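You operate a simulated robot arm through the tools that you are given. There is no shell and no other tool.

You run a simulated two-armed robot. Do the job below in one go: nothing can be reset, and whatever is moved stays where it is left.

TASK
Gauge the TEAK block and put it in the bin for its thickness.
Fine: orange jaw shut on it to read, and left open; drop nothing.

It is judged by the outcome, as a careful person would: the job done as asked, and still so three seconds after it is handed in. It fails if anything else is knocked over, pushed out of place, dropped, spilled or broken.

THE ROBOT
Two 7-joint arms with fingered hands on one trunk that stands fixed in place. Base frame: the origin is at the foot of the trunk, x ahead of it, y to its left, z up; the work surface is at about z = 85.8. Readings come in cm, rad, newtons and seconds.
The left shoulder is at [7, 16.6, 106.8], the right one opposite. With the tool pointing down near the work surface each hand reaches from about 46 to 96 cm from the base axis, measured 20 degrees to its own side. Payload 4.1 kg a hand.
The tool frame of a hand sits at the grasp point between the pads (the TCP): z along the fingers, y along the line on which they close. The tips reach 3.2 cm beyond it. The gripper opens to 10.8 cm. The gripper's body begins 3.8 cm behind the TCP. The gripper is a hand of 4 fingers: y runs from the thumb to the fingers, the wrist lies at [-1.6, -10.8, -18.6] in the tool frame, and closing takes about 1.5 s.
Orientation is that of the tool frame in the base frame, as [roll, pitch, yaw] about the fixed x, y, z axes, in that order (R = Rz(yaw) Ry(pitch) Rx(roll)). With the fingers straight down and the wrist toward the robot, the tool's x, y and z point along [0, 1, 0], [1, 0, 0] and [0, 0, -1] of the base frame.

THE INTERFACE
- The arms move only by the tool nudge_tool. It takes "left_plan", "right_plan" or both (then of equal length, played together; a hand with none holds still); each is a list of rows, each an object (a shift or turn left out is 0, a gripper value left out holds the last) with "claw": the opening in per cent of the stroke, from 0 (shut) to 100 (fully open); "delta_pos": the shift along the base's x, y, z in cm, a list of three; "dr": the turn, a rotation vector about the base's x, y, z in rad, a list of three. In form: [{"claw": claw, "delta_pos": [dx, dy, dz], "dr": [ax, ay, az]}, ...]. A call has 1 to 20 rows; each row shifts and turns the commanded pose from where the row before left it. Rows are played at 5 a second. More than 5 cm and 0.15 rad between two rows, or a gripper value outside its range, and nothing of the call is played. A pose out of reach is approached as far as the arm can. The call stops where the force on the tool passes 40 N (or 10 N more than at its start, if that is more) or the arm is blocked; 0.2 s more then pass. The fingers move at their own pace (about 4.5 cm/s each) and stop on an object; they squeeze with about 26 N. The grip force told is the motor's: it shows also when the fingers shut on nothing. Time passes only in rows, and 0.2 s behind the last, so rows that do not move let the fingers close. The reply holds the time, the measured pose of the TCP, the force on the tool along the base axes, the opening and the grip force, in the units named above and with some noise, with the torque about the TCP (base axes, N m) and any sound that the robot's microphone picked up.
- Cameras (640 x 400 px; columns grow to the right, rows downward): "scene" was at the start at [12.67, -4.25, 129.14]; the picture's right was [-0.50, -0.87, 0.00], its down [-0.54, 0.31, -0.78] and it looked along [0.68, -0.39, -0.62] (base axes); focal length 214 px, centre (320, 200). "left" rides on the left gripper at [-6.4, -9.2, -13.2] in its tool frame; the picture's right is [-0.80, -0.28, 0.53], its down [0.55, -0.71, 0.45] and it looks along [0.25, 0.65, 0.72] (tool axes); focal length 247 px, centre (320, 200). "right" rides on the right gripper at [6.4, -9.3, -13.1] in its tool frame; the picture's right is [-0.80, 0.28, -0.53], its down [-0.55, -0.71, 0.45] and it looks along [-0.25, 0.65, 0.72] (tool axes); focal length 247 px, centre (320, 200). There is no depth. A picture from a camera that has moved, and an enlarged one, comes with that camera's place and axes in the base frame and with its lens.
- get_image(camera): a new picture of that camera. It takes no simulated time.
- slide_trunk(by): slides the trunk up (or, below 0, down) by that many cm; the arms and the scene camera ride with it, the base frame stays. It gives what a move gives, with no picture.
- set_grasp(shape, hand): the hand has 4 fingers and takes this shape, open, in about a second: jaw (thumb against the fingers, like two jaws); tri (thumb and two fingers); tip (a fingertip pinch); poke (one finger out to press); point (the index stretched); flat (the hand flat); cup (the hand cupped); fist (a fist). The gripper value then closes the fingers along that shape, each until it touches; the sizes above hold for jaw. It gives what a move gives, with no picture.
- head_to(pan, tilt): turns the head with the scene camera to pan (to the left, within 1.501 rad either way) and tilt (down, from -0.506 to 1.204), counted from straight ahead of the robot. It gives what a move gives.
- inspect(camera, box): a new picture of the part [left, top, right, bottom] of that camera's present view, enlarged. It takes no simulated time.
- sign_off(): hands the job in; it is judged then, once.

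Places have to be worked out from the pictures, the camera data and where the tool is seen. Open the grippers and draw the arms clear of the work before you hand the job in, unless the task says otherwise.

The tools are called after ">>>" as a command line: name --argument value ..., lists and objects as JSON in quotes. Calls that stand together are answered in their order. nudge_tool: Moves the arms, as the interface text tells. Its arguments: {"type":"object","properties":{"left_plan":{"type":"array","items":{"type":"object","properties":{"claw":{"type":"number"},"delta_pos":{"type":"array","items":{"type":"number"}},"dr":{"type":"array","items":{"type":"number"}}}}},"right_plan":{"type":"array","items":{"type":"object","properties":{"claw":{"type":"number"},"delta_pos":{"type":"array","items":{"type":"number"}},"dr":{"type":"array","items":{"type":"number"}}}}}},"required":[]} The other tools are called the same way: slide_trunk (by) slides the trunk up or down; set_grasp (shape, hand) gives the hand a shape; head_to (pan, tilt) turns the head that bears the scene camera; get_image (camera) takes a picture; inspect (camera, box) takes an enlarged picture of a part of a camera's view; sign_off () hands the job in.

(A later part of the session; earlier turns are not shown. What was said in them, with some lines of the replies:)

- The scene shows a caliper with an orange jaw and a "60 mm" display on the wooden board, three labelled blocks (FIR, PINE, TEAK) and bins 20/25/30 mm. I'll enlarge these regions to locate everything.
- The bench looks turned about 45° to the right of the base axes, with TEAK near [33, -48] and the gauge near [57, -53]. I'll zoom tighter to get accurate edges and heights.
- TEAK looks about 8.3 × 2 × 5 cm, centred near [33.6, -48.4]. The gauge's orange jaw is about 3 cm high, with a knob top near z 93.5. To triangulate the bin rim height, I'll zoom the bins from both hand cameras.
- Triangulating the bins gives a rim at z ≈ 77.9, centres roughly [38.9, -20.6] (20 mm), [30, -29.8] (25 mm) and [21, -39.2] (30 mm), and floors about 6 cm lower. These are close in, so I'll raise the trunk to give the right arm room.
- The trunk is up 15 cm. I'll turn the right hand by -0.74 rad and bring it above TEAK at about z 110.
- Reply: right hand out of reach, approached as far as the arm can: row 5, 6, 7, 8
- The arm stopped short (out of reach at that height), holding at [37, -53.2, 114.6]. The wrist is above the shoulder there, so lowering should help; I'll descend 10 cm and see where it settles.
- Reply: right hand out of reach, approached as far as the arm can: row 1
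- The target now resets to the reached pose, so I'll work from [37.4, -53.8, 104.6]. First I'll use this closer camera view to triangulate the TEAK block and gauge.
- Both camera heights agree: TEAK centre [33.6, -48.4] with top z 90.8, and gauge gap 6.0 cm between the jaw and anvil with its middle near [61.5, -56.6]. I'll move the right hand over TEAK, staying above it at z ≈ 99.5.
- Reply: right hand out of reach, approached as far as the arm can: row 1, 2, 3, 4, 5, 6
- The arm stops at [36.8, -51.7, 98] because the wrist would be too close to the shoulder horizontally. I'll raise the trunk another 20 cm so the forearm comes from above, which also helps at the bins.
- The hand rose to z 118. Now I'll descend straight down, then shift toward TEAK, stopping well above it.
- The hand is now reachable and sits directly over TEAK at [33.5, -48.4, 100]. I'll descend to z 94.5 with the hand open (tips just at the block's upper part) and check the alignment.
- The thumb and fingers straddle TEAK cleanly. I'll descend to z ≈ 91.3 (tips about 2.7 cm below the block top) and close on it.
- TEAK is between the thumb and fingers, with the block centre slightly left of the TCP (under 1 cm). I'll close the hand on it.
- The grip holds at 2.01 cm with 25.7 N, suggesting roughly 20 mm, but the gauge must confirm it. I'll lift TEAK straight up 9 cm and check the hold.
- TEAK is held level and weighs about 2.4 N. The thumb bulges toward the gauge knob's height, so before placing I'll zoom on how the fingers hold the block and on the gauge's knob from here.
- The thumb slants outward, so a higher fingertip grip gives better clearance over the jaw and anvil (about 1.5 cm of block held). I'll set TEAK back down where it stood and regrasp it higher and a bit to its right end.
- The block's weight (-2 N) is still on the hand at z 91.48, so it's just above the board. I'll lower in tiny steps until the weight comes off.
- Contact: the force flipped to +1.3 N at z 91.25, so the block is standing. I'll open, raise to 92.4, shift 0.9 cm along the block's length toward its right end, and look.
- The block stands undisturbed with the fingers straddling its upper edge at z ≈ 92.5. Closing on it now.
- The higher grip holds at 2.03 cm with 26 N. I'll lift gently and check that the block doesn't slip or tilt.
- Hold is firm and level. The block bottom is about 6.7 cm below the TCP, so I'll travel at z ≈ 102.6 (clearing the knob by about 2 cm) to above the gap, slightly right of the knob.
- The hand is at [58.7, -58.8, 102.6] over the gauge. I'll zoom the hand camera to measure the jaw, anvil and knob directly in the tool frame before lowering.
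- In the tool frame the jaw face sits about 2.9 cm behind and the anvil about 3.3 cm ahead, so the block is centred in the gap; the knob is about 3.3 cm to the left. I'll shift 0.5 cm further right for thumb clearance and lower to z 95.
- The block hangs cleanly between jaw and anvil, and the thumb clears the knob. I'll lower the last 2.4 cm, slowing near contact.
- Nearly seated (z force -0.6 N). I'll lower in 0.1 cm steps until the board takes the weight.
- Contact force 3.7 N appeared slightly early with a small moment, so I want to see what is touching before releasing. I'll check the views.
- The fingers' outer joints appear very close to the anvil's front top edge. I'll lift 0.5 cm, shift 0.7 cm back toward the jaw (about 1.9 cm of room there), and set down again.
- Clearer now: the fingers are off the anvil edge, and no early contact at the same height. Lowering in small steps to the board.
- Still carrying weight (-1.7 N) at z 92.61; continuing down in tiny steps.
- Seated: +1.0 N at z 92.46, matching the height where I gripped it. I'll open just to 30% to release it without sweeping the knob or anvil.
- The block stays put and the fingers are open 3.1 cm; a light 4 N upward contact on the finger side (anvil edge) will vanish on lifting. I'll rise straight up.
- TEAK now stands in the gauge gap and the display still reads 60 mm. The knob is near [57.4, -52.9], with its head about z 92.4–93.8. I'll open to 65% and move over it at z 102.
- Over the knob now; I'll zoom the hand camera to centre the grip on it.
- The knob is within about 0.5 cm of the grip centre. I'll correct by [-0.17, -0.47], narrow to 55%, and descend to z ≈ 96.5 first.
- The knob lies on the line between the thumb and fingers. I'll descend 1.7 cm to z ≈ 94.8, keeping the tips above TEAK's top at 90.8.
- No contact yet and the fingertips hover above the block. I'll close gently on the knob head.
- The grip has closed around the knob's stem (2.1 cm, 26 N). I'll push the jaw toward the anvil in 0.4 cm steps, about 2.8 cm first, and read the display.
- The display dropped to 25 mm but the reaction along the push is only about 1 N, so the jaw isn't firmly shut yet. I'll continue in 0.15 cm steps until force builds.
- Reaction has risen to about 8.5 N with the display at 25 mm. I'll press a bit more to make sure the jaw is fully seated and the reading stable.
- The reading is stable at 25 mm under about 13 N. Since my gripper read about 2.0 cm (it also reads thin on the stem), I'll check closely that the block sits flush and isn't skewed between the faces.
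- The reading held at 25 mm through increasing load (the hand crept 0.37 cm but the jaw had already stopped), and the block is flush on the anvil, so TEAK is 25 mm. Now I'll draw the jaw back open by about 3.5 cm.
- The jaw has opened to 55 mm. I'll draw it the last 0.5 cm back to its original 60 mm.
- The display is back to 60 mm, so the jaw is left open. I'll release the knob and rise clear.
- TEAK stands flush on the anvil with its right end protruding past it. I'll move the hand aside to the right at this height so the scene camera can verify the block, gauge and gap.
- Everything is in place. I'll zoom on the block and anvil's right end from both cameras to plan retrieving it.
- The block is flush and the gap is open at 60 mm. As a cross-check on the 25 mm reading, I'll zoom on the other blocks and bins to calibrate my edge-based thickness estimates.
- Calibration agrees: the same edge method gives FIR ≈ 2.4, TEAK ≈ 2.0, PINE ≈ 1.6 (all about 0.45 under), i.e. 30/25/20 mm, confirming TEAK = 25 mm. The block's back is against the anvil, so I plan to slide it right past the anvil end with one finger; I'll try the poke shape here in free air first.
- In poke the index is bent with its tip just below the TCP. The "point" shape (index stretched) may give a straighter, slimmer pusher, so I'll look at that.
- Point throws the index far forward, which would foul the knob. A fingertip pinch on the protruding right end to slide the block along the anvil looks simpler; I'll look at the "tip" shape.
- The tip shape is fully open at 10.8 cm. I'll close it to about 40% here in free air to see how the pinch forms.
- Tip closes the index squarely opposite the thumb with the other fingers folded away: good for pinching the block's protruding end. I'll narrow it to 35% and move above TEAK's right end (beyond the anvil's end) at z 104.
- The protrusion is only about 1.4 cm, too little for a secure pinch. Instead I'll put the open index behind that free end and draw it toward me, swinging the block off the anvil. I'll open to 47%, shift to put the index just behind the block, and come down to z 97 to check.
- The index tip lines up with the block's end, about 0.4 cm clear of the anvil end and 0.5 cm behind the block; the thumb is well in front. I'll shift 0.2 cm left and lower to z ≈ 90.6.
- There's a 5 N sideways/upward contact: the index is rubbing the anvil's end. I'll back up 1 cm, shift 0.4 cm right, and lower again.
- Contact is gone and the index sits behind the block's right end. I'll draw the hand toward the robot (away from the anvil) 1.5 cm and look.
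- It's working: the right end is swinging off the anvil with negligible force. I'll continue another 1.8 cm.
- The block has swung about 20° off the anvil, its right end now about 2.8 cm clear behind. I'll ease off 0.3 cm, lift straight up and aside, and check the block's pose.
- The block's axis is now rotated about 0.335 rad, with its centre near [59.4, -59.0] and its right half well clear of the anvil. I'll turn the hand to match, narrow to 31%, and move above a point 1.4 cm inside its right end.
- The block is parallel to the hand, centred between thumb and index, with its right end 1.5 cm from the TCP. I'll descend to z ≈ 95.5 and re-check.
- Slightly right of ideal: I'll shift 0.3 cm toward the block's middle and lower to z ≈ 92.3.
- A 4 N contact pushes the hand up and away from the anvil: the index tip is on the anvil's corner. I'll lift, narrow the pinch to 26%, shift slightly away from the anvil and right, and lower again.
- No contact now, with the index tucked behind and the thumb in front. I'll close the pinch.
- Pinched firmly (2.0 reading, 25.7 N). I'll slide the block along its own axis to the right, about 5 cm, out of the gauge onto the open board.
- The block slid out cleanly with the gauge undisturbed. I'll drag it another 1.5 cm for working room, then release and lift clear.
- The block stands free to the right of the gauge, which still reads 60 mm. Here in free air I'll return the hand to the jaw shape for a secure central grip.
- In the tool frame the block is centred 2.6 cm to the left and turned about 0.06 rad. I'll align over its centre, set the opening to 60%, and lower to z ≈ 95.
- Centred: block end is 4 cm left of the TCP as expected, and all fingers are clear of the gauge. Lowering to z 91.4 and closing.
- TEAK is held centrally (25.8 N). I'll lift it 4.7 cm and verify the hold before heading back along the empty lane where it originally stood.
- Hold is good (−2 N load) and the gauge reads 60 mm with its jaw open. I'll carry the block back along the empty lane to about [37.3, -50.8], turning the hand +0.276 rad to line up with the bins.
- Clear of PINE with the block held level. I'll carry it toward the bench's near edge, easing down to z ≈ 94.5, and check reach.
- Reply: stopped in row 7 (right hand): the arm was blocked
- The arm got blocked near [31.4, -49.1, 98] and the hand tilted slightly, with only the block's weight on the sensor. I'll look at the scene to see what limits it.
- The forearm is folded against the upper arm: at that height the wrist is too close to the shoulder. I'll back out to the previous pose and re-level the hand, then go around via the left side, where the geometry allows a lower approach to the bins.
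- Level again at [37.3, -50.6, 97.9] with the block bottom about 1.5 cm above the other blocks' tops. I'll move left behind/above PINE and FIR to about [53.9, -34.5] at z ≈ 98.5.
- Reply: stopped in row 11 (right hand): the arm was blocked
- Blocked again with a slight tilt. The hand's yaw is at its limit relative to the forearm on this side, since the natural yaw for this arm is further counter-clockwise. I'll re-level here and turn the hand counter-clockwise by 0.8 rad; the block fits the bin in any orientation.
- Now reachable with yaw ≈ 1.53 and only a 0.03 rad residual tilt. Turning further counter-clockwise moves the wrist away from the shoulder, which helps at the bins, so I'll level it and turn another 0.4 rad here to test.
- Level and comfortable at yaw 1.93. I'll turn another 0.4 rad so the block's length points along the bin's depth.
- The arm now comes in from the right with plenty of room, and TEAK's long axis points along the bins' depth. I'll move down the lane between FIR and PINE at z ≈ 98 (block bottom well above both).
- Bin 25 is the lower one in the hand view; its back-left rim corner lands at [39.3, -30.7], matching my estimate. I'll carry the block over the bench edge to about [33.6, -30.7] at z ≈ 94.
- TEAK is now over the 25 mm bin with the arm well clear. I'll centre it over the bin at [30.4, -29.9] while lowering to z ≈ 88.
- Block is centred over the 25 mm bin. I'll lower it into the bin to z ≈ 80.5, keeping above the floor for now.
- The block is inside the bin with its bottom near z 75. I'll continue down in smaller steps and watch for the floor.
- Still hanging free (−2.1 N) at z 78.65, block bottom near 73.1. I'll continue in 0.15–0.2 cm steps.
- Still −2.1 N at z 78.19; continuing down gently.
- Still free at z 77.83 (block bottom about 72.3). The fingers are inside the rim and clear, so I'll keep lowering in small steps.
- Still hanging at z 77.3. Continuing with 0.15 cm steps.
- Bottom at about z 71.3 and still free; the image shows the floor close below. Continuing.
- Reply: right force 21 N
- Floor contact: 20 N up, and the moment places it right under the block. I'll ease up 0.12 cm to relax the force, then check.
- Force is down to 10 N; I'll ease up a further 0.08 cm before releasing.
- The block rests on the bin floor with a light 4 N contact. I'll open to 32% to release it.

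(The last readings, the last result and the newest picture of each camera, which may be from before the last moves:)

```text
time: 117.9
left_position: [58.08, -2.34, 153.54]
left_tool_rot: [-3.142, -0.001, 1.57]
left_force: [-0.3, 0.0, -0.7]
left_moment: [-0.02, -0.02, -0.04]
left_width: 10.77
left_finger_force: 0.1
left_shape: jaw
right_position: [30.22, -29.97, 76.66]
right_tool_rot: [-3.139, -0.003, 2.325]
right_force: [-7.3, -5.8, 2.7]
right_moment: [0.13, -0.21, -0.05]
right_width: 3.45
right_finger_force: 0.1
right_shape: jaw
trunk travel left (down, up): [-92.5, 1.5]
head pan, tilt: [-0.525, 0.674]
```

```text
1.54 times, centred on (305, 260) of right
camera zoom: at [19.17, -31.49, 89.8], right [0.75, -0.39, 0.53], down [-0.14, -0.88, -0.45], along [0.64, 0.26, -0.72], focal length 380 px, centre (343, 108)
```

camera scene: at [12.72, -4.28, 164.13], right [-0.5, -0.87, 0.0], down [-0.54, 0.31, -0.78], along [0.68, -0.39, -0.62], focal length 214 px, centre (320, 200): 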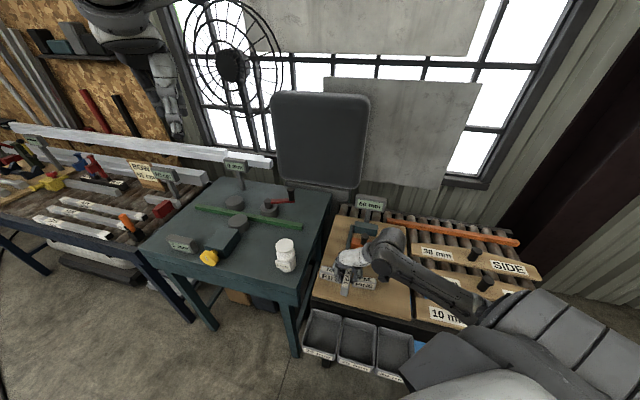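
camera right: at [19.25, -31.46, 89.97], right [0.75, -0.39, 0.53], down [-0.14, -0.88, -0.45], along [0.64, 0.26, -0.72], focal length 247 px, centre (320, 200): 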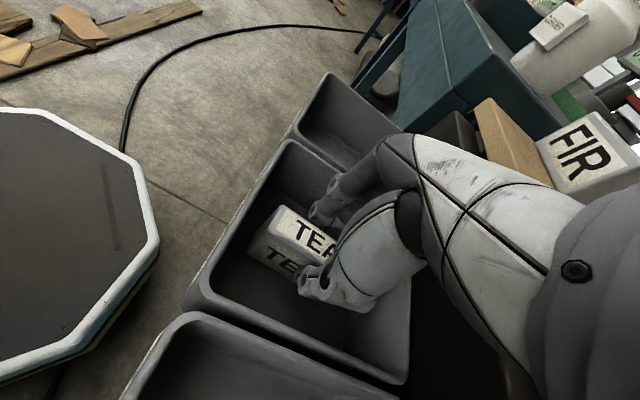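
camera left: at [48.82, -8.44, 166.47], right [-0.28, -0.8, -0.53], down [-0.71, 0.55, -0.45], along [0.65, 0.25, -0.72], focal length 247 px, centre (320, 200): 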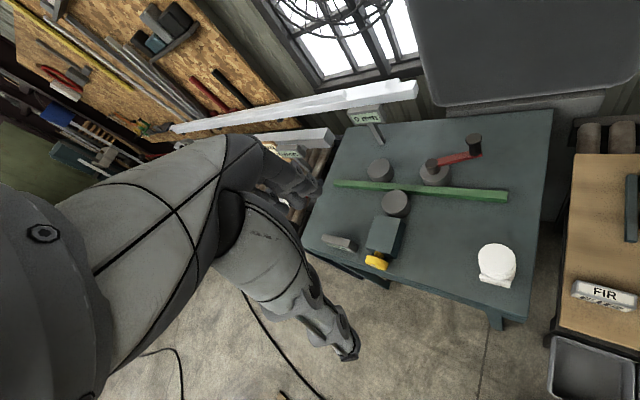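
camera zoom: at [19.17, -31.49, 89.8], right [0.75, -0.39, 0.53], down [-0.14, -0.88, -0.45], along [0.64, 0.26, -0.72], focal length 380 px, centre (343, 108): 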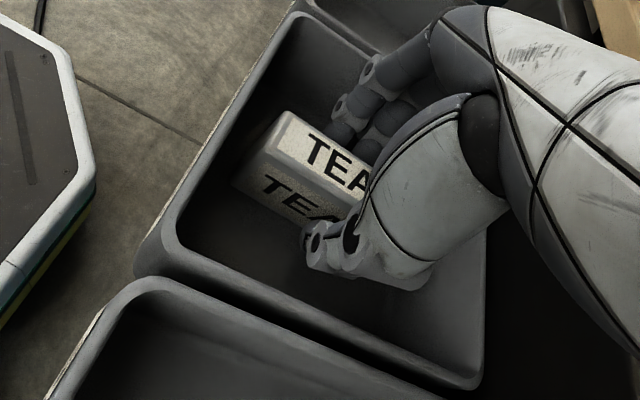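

Opening pressed the finger backs lightly (9 N) on the bin's left wall. I'll shift the hand 0.35 cm right to relieve that, then lift straight up.

>>> nudge_tool --right_plan '[{"delta_pos": [-0.12, -0.125, 0], "claw": 32}, {"delta_pos": [-0.12, -0.125, 0.05]}, {"delta_pos": [0, 0, 0]}]'

>>> inspect --camera "right" --box '[180, 130, 430, 390]'

```text
time: 118.7
left_position: [58.23, -2.15, 153.35]
left_tool_rot: [-3.141, 0.001, 1.573]
left_force: [-0.2, -0.4, 0.0]
left_moment: [0.0, 0.0, -0.02]
left_width: 10.76
left_finger_force: 0.1
left_shape: jaw
right_position: [30.22, -30.05, 76.76]
right_tool_rot: [-3.141, -0.002, 2.324]
right_force: [0.1, 0.2, 0.2]
right_moment: [0.01, -0.02, 0.01]
right_width: 3.52
right_finger_force: 0.0
right_shape: jaw
trunk travel left (down, up): [-92.5, 1.5]
head pan, tilt: [-0.525, 0.674]
```

```text
1.54 times, centred on (305, 260) of right
camera zoom: at [19.07, -31.59, 89.91], right [0.75, -0.39, 0.53], down [-0.14, -0.88, -0.45], along [0.64, 0.26, -0.72], focal length 380 px, centre (343, 108)
```

zoom: 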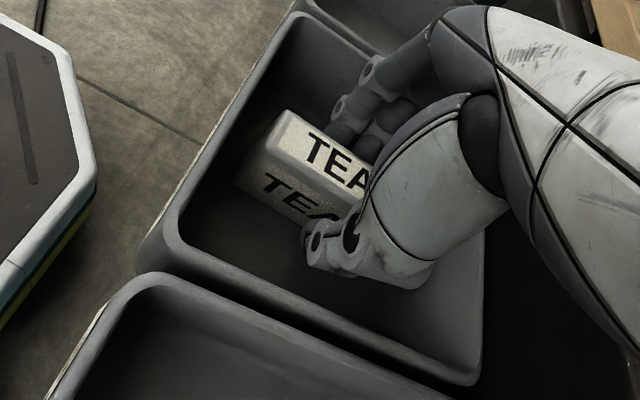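

All forces are zero and the block stands on its own. I'll rise slowly straight up out of the bin.

>>> nudge_tool --right_plan '[{"delta_pos": [0, 0, 0.3]}, {"delta_pos": [0, 0, 0.5]}, {"delta_pos": [0, 0, 0.7]}, {"delta_pos": [0, 0, 0.9]}, {"delta_pos": [0, 0, 1.2]}, {"delta_pos": [0, 0, 1.5]}, {"delta_pos": [0, 0, 1.5]}, {"delta_pos": [0, 0, 1.5]}, {"delta_pos": [0, 0, 1.5]}, {"delta_pos": [0, 0, 0]}]'

>>> get_image --camera "right"

>>> inspect --camera "scene" --box '[290, 270, 430, 390]'

```text
time: 120.9
left_position: [58.23, -2.15, 153.38]
left_tool_rot: [-3.139, -0.001, 1.572]
left_force: [-0.6, 0.0, -0.2]
left_moment: [-0.02, -0.01, 0.0]
left_width: 10.75
left_finger_force: 0.2
left_shape: jaw
right_position: [29.93, -30.06, 86.31]
right_tool_rot: [-3.138, -0.003, 2.325]
right_force: [-0.5, -0.3, -0.2]
right_moment: [-0.01, 0.03, 0.02]
right_width: 3.48
right_finger_force: 0.1
right_shape: jaw
trunk travel left (down, up): [-92.5, 1.5]
head pan, tilt: [-0.525, 0.674]
```

```text
taken
camera right: at [18.98, -31.6, 99.44], right [0.75, -0.39, 0.53], down [-0.14, -0.88, -0.45], along [0.64, 0.26, -0.72], focal length 247 px, centre (320, 200)
```

right: 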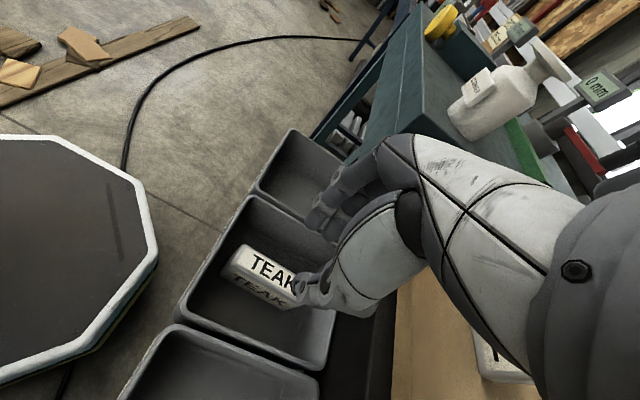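

```text
3.33 times, centred on (360, 330) of scene
camera zoom: at [12.68, -4.26, 164.14], right [-0.5, -0.87, 0.0], down [-0.54, 0.31, -0.78], along [0.68, -0.39, -0.62], focal length 715 px, centre (187, -233)
```

zoom: 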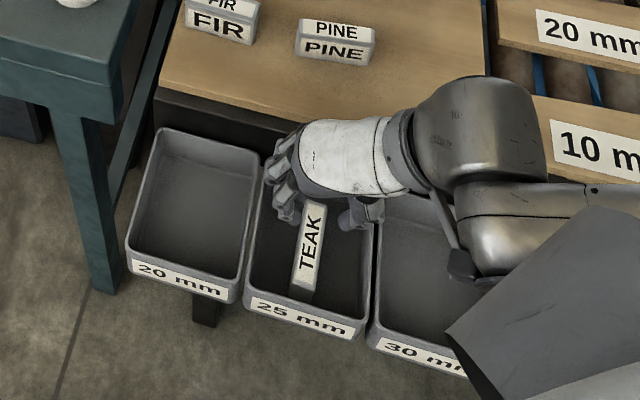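

TEAK stands in the 25 mm bin. I'll retrace my path out: up over the bench edge, then through the lane above FIR and PINE.

>>> nudge_tool --right_plan '[{"delta_pos": [0.6, -0.1, 1.5]}, {"delta_pos": [0.8, -0.2, 1.6]}, {"delta_pos": [0.9, -0.2, 1.6]}, {"delta_pos": [1.2, -0.1, 1.5]}, {"delta_pos": [1.4, -0.1, 1.5]}, {"delta_pos": [1.6, -0.2, 1.5]}, {"delta_pos": [1.7, -0.3, 1.2]}, {"delta_pos": [1.7, -0.4, 1.0]}, {"delta_pos": [1.7, -0.5, 0.5]}, {"delta_pos": [1.7, -0.8, 0.5]}, {"delta_pos": [0, 0, 0]}]'

>>> get_image --camera "scene"

```text
time: 123.3
left_position: [58.3, -2.19, 153.32]
left_tool_rot: [-3.14, -0.001, 1.573]
left_force: [-0.4, -0.5, 0.4]
left_moment: [0.0, 0.0, -0.01]
left_width: 10.76
left_finger_force: 0.1
left_shape: jaw
right_position: [43.36, -32.89, 98.8]
right_tool_rot: [-3.141, -0.002, 2.325]
right_force: [0.8, 0.1, -0.8]
right_moment: [-0.03, 0.01, 0.0]
right_width: 3.5
right_finger_force: 0.1
right_shape: jaw
trunk travel left (down, up): [-92.5, 1.5]
head pan, tilt: [-0.525, 0.674]
```

```text
taken
camera scene: at [12.66, -4.25, 164.14], right [-0.5, -0.87, 0.0], down [-0.54, 0.31, -0.78], along [0.68, -0.39, -0.62], focal length 214 px, centre (320, 200)
```

scene: 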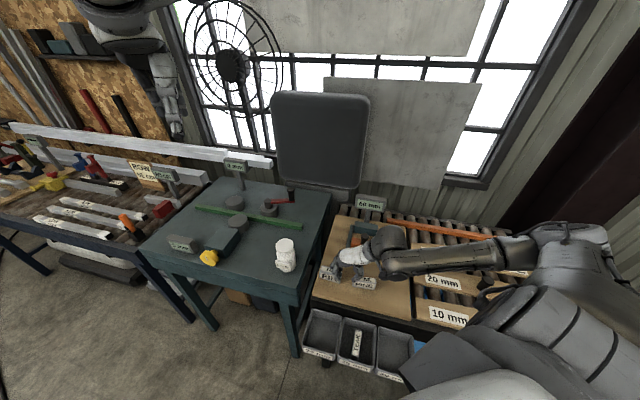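

Clear of the bins with TEAK visible in the 25 mm bin. I'll continue up and to the right, well above everything, and open the hand fully.

>>> nudge_tool --right_plan '[{"delta_pos": [1.0, -1.2, 1.0]}, {"delta_pos": [1.2, -1.6, 1.5]}, {"delta_pos": [1.2, -1.7, 1.8]}, {"delta_pos": [1.2, -1.7, 2.0]}, {"delta_pos": [0.8, -1.7, 2.2]}, {"delta_pos": [0.4, -1.7, 2.4]}, {"delta_pos": [0, -1.7, 2.5]}, {"delta_pos": [0, -1.7, 2.5]}, {"delta_pos": [-0.4, -1.7, 2.5]}, {"delta_pos": [-0.4, -1.5, 2.0], "claw": 100}, {"delta_pos": [0, 0, 0]}, {"delta_pos": [0, 0, 0]}, {"delta_pos": [0, 0, 0]}, {"delta_pos": [0, 0, 0]}]'

>>> get_image --camera "scene"

>>> inspect --camera "scene" --box '[295, 295, 425, 390]'

>>> inspect --camera "scene" --box '[310, 190, 430, 300]'

```text
time: 126.3
left_position: [58.25, -2.23, 153.46]
left_tool_rot: [-3.141, 0.0, 1.573]
left_force: [-0.1, -0.5, 0.6]
left_moment: [0.0, -0.02, 0.0]
left_width: 10.76
left_finger_force: 0.0
left_shape: jaw
right_position: [48.39, -49.22, 119.06]
right_tool_rot: [-3.141, -0.003, 2.326]
right_force: [1.0, 0.5, -0.2]
right_moment: [0.03, 0.02, 0.0]
right_width: 10.76
right_finger_force: 0.1
right_shape: jaw
trunk travel left (down, up): [-92.5, 1.5]
head pan, tilt: [-0.525, 0.674]
```

```text
taken
camera scene: at [12.69, -4.25, 164.14], right [-0.5, -0.87, 0.0], down [-0.54, 0.31, -0.78], along [0.68, -0.39, -0.62], focal length 214 px, centre (320, 200)
```

scene: 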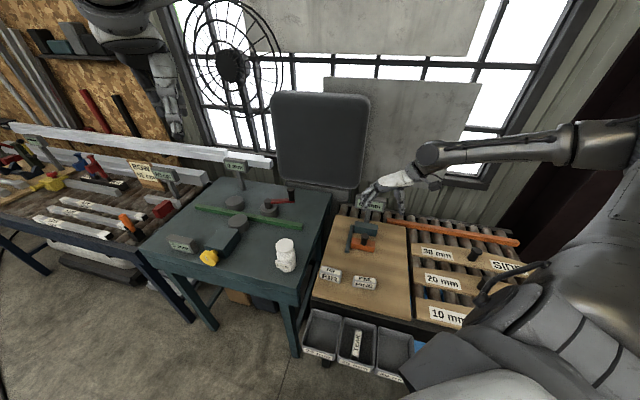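

```text
4.21 times, centred on (360, 342) of scene
camera zoom: at [12.69, -4.25, 164.14], right [-0.5, -0.87, 0.0], down [-0.54, 0.31, -0.78], along [0.68, -0.39, -0.62], focal length 903 px, centre (152, -400)
```

zoom: 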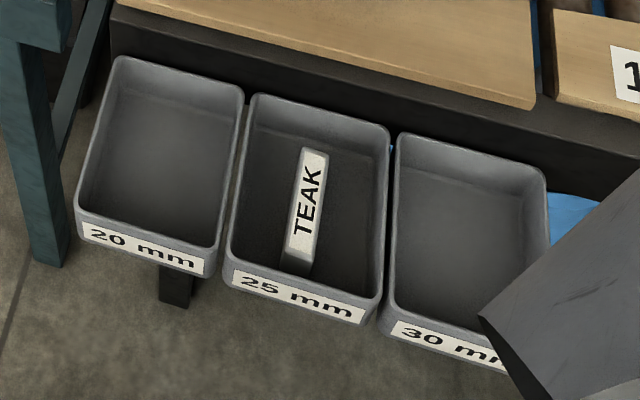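

```text
3.64 times, centred on (370, 245) of scene
camera zoom: at [12.69, -4.25, 164.14], right [-0.5, -0.87, 0.0], down [-0.54, 0.31, -0.78], along [0.68, -0.39, -0.62], focal length 780 px, centre (138, 36)
```

zoom: 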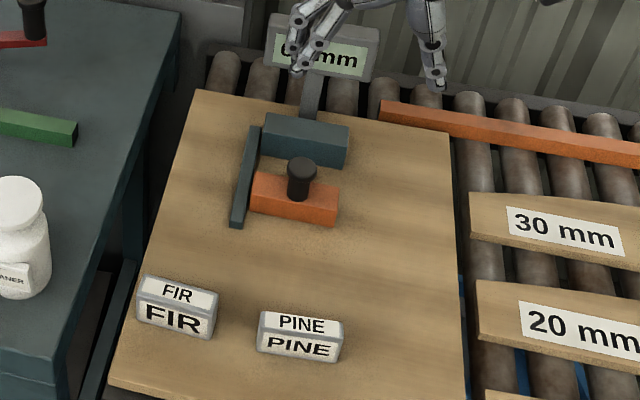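

TEAK stands upright in the 25 mm bin, the orange jaw is open, and FIR, PINE and the rest are undisturbed. I'll draw the right hand a bit further aside and confirm the display and final state.

>>> nudge_tool --right_plan '[{"delta_pos": [-0.6, -1.5, 1.5]}, {"delta_pos": [-0.6, -1.5, 1.5]}, {"delta_pos": [-0.6, -1.5, 1.5]}, {"delta_pos": [-0.6, -1.5, 1.5]}, {"delta_pos": [0, 0, 0]}, {"delta_pos": [0, 0, 0]}, {"delta_pos": [0, 0, 0]}]'

>>> inspect --camera "scene" --box '[290, 180, 490, 390]'

>>> inspect --camera "scene" --box '[335, 185, 415, 245]'

```text
time: 127.9
left_position: [58.4, -2.21, 153.39]
left_tool_rot: [-3.14, 0.0, 1.57]
left_force: [0.3, 1.1, -0.8]
left_moment: [0.02, 0.01, 0.01]
left_width: 10.75
left_finger_force: 0.0
left_shape: jaw
right_position: [46.0, -55.45, 125.24]
right_tool_rot: [-3.14, -0.003, 2.325]
right_force: [-0.9, -0.3, 0.4]
right_moment: [-0.01, -0.01, 0.01]
right_width: 10.77
right_finger_force: 0.1
right_shape: jaw
trunk travel left (down, up): [-92.5, 1.5]
head pan, tilt: [-0.525, 0.674]
```

```text
1.90 times, centred on (390, 285) of scene
camera zoom: at [12.66, -4.27, 164.14], right [-0.5, -0.87, 0.0], down [-0.54, 0.31, -0.78], along [0.68, -0.39, -0.62], focal length 408 px, centre (187, 38)
```

zoom: 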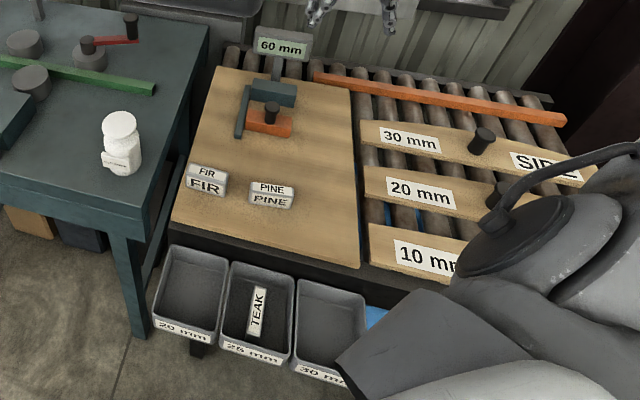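

```text
6.67 times, centred on (375, 215) of scene
camera zoom: at [12.66, -4.27, 164.14], right [-0.5, -0.87, 0.0], down [-0.54, 0.31, -0.78], along [0.68, -0.39, -0.62], focal length 1430 px, centre (-47, 100)
```

zoom: 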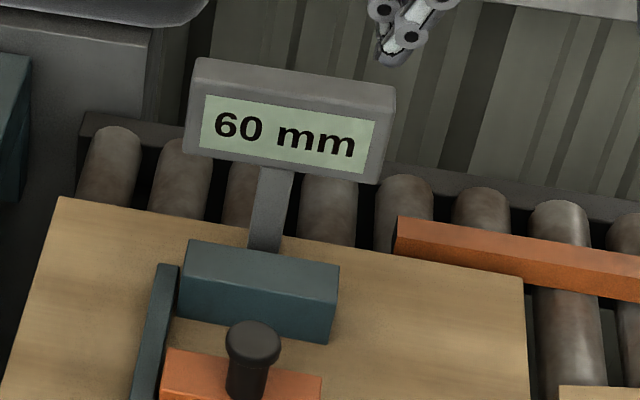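

The gauge reads 60 mm with the jaw open, TEAK (gauged at 25 mm) stands in the 25 mm bin, FIR, PINE and the planks are untouched, and both hands are open and clear. I'm handing in the job.

>>> sign_off

```text
The job is handed in.
```

The TEAK block gauged at 25 mm and is now standing in the 25 mm bin.

- **Reading:** With the orange jaw shut on the block, the display held steady at 25 mm as I pressed harder. My own measurements from the camera pictures agreed.
- **Gauge:** The orange jaw is back open and the display reads 60 mm, as at the start.
- **Surroundings:** Nothing was dropped or knocked over. FIR, PINE, the planks and the bottle look undisturbed in the final picture.
- **Contact:** The hand brushed the fixed anvil of the gauge a few times (about 5 N) and a bin wall once (about 9 N). I saw no movement from either.
- **Arms:** Both hands are open and clear of the work. The trunk is still raised 35 cm from where it started.
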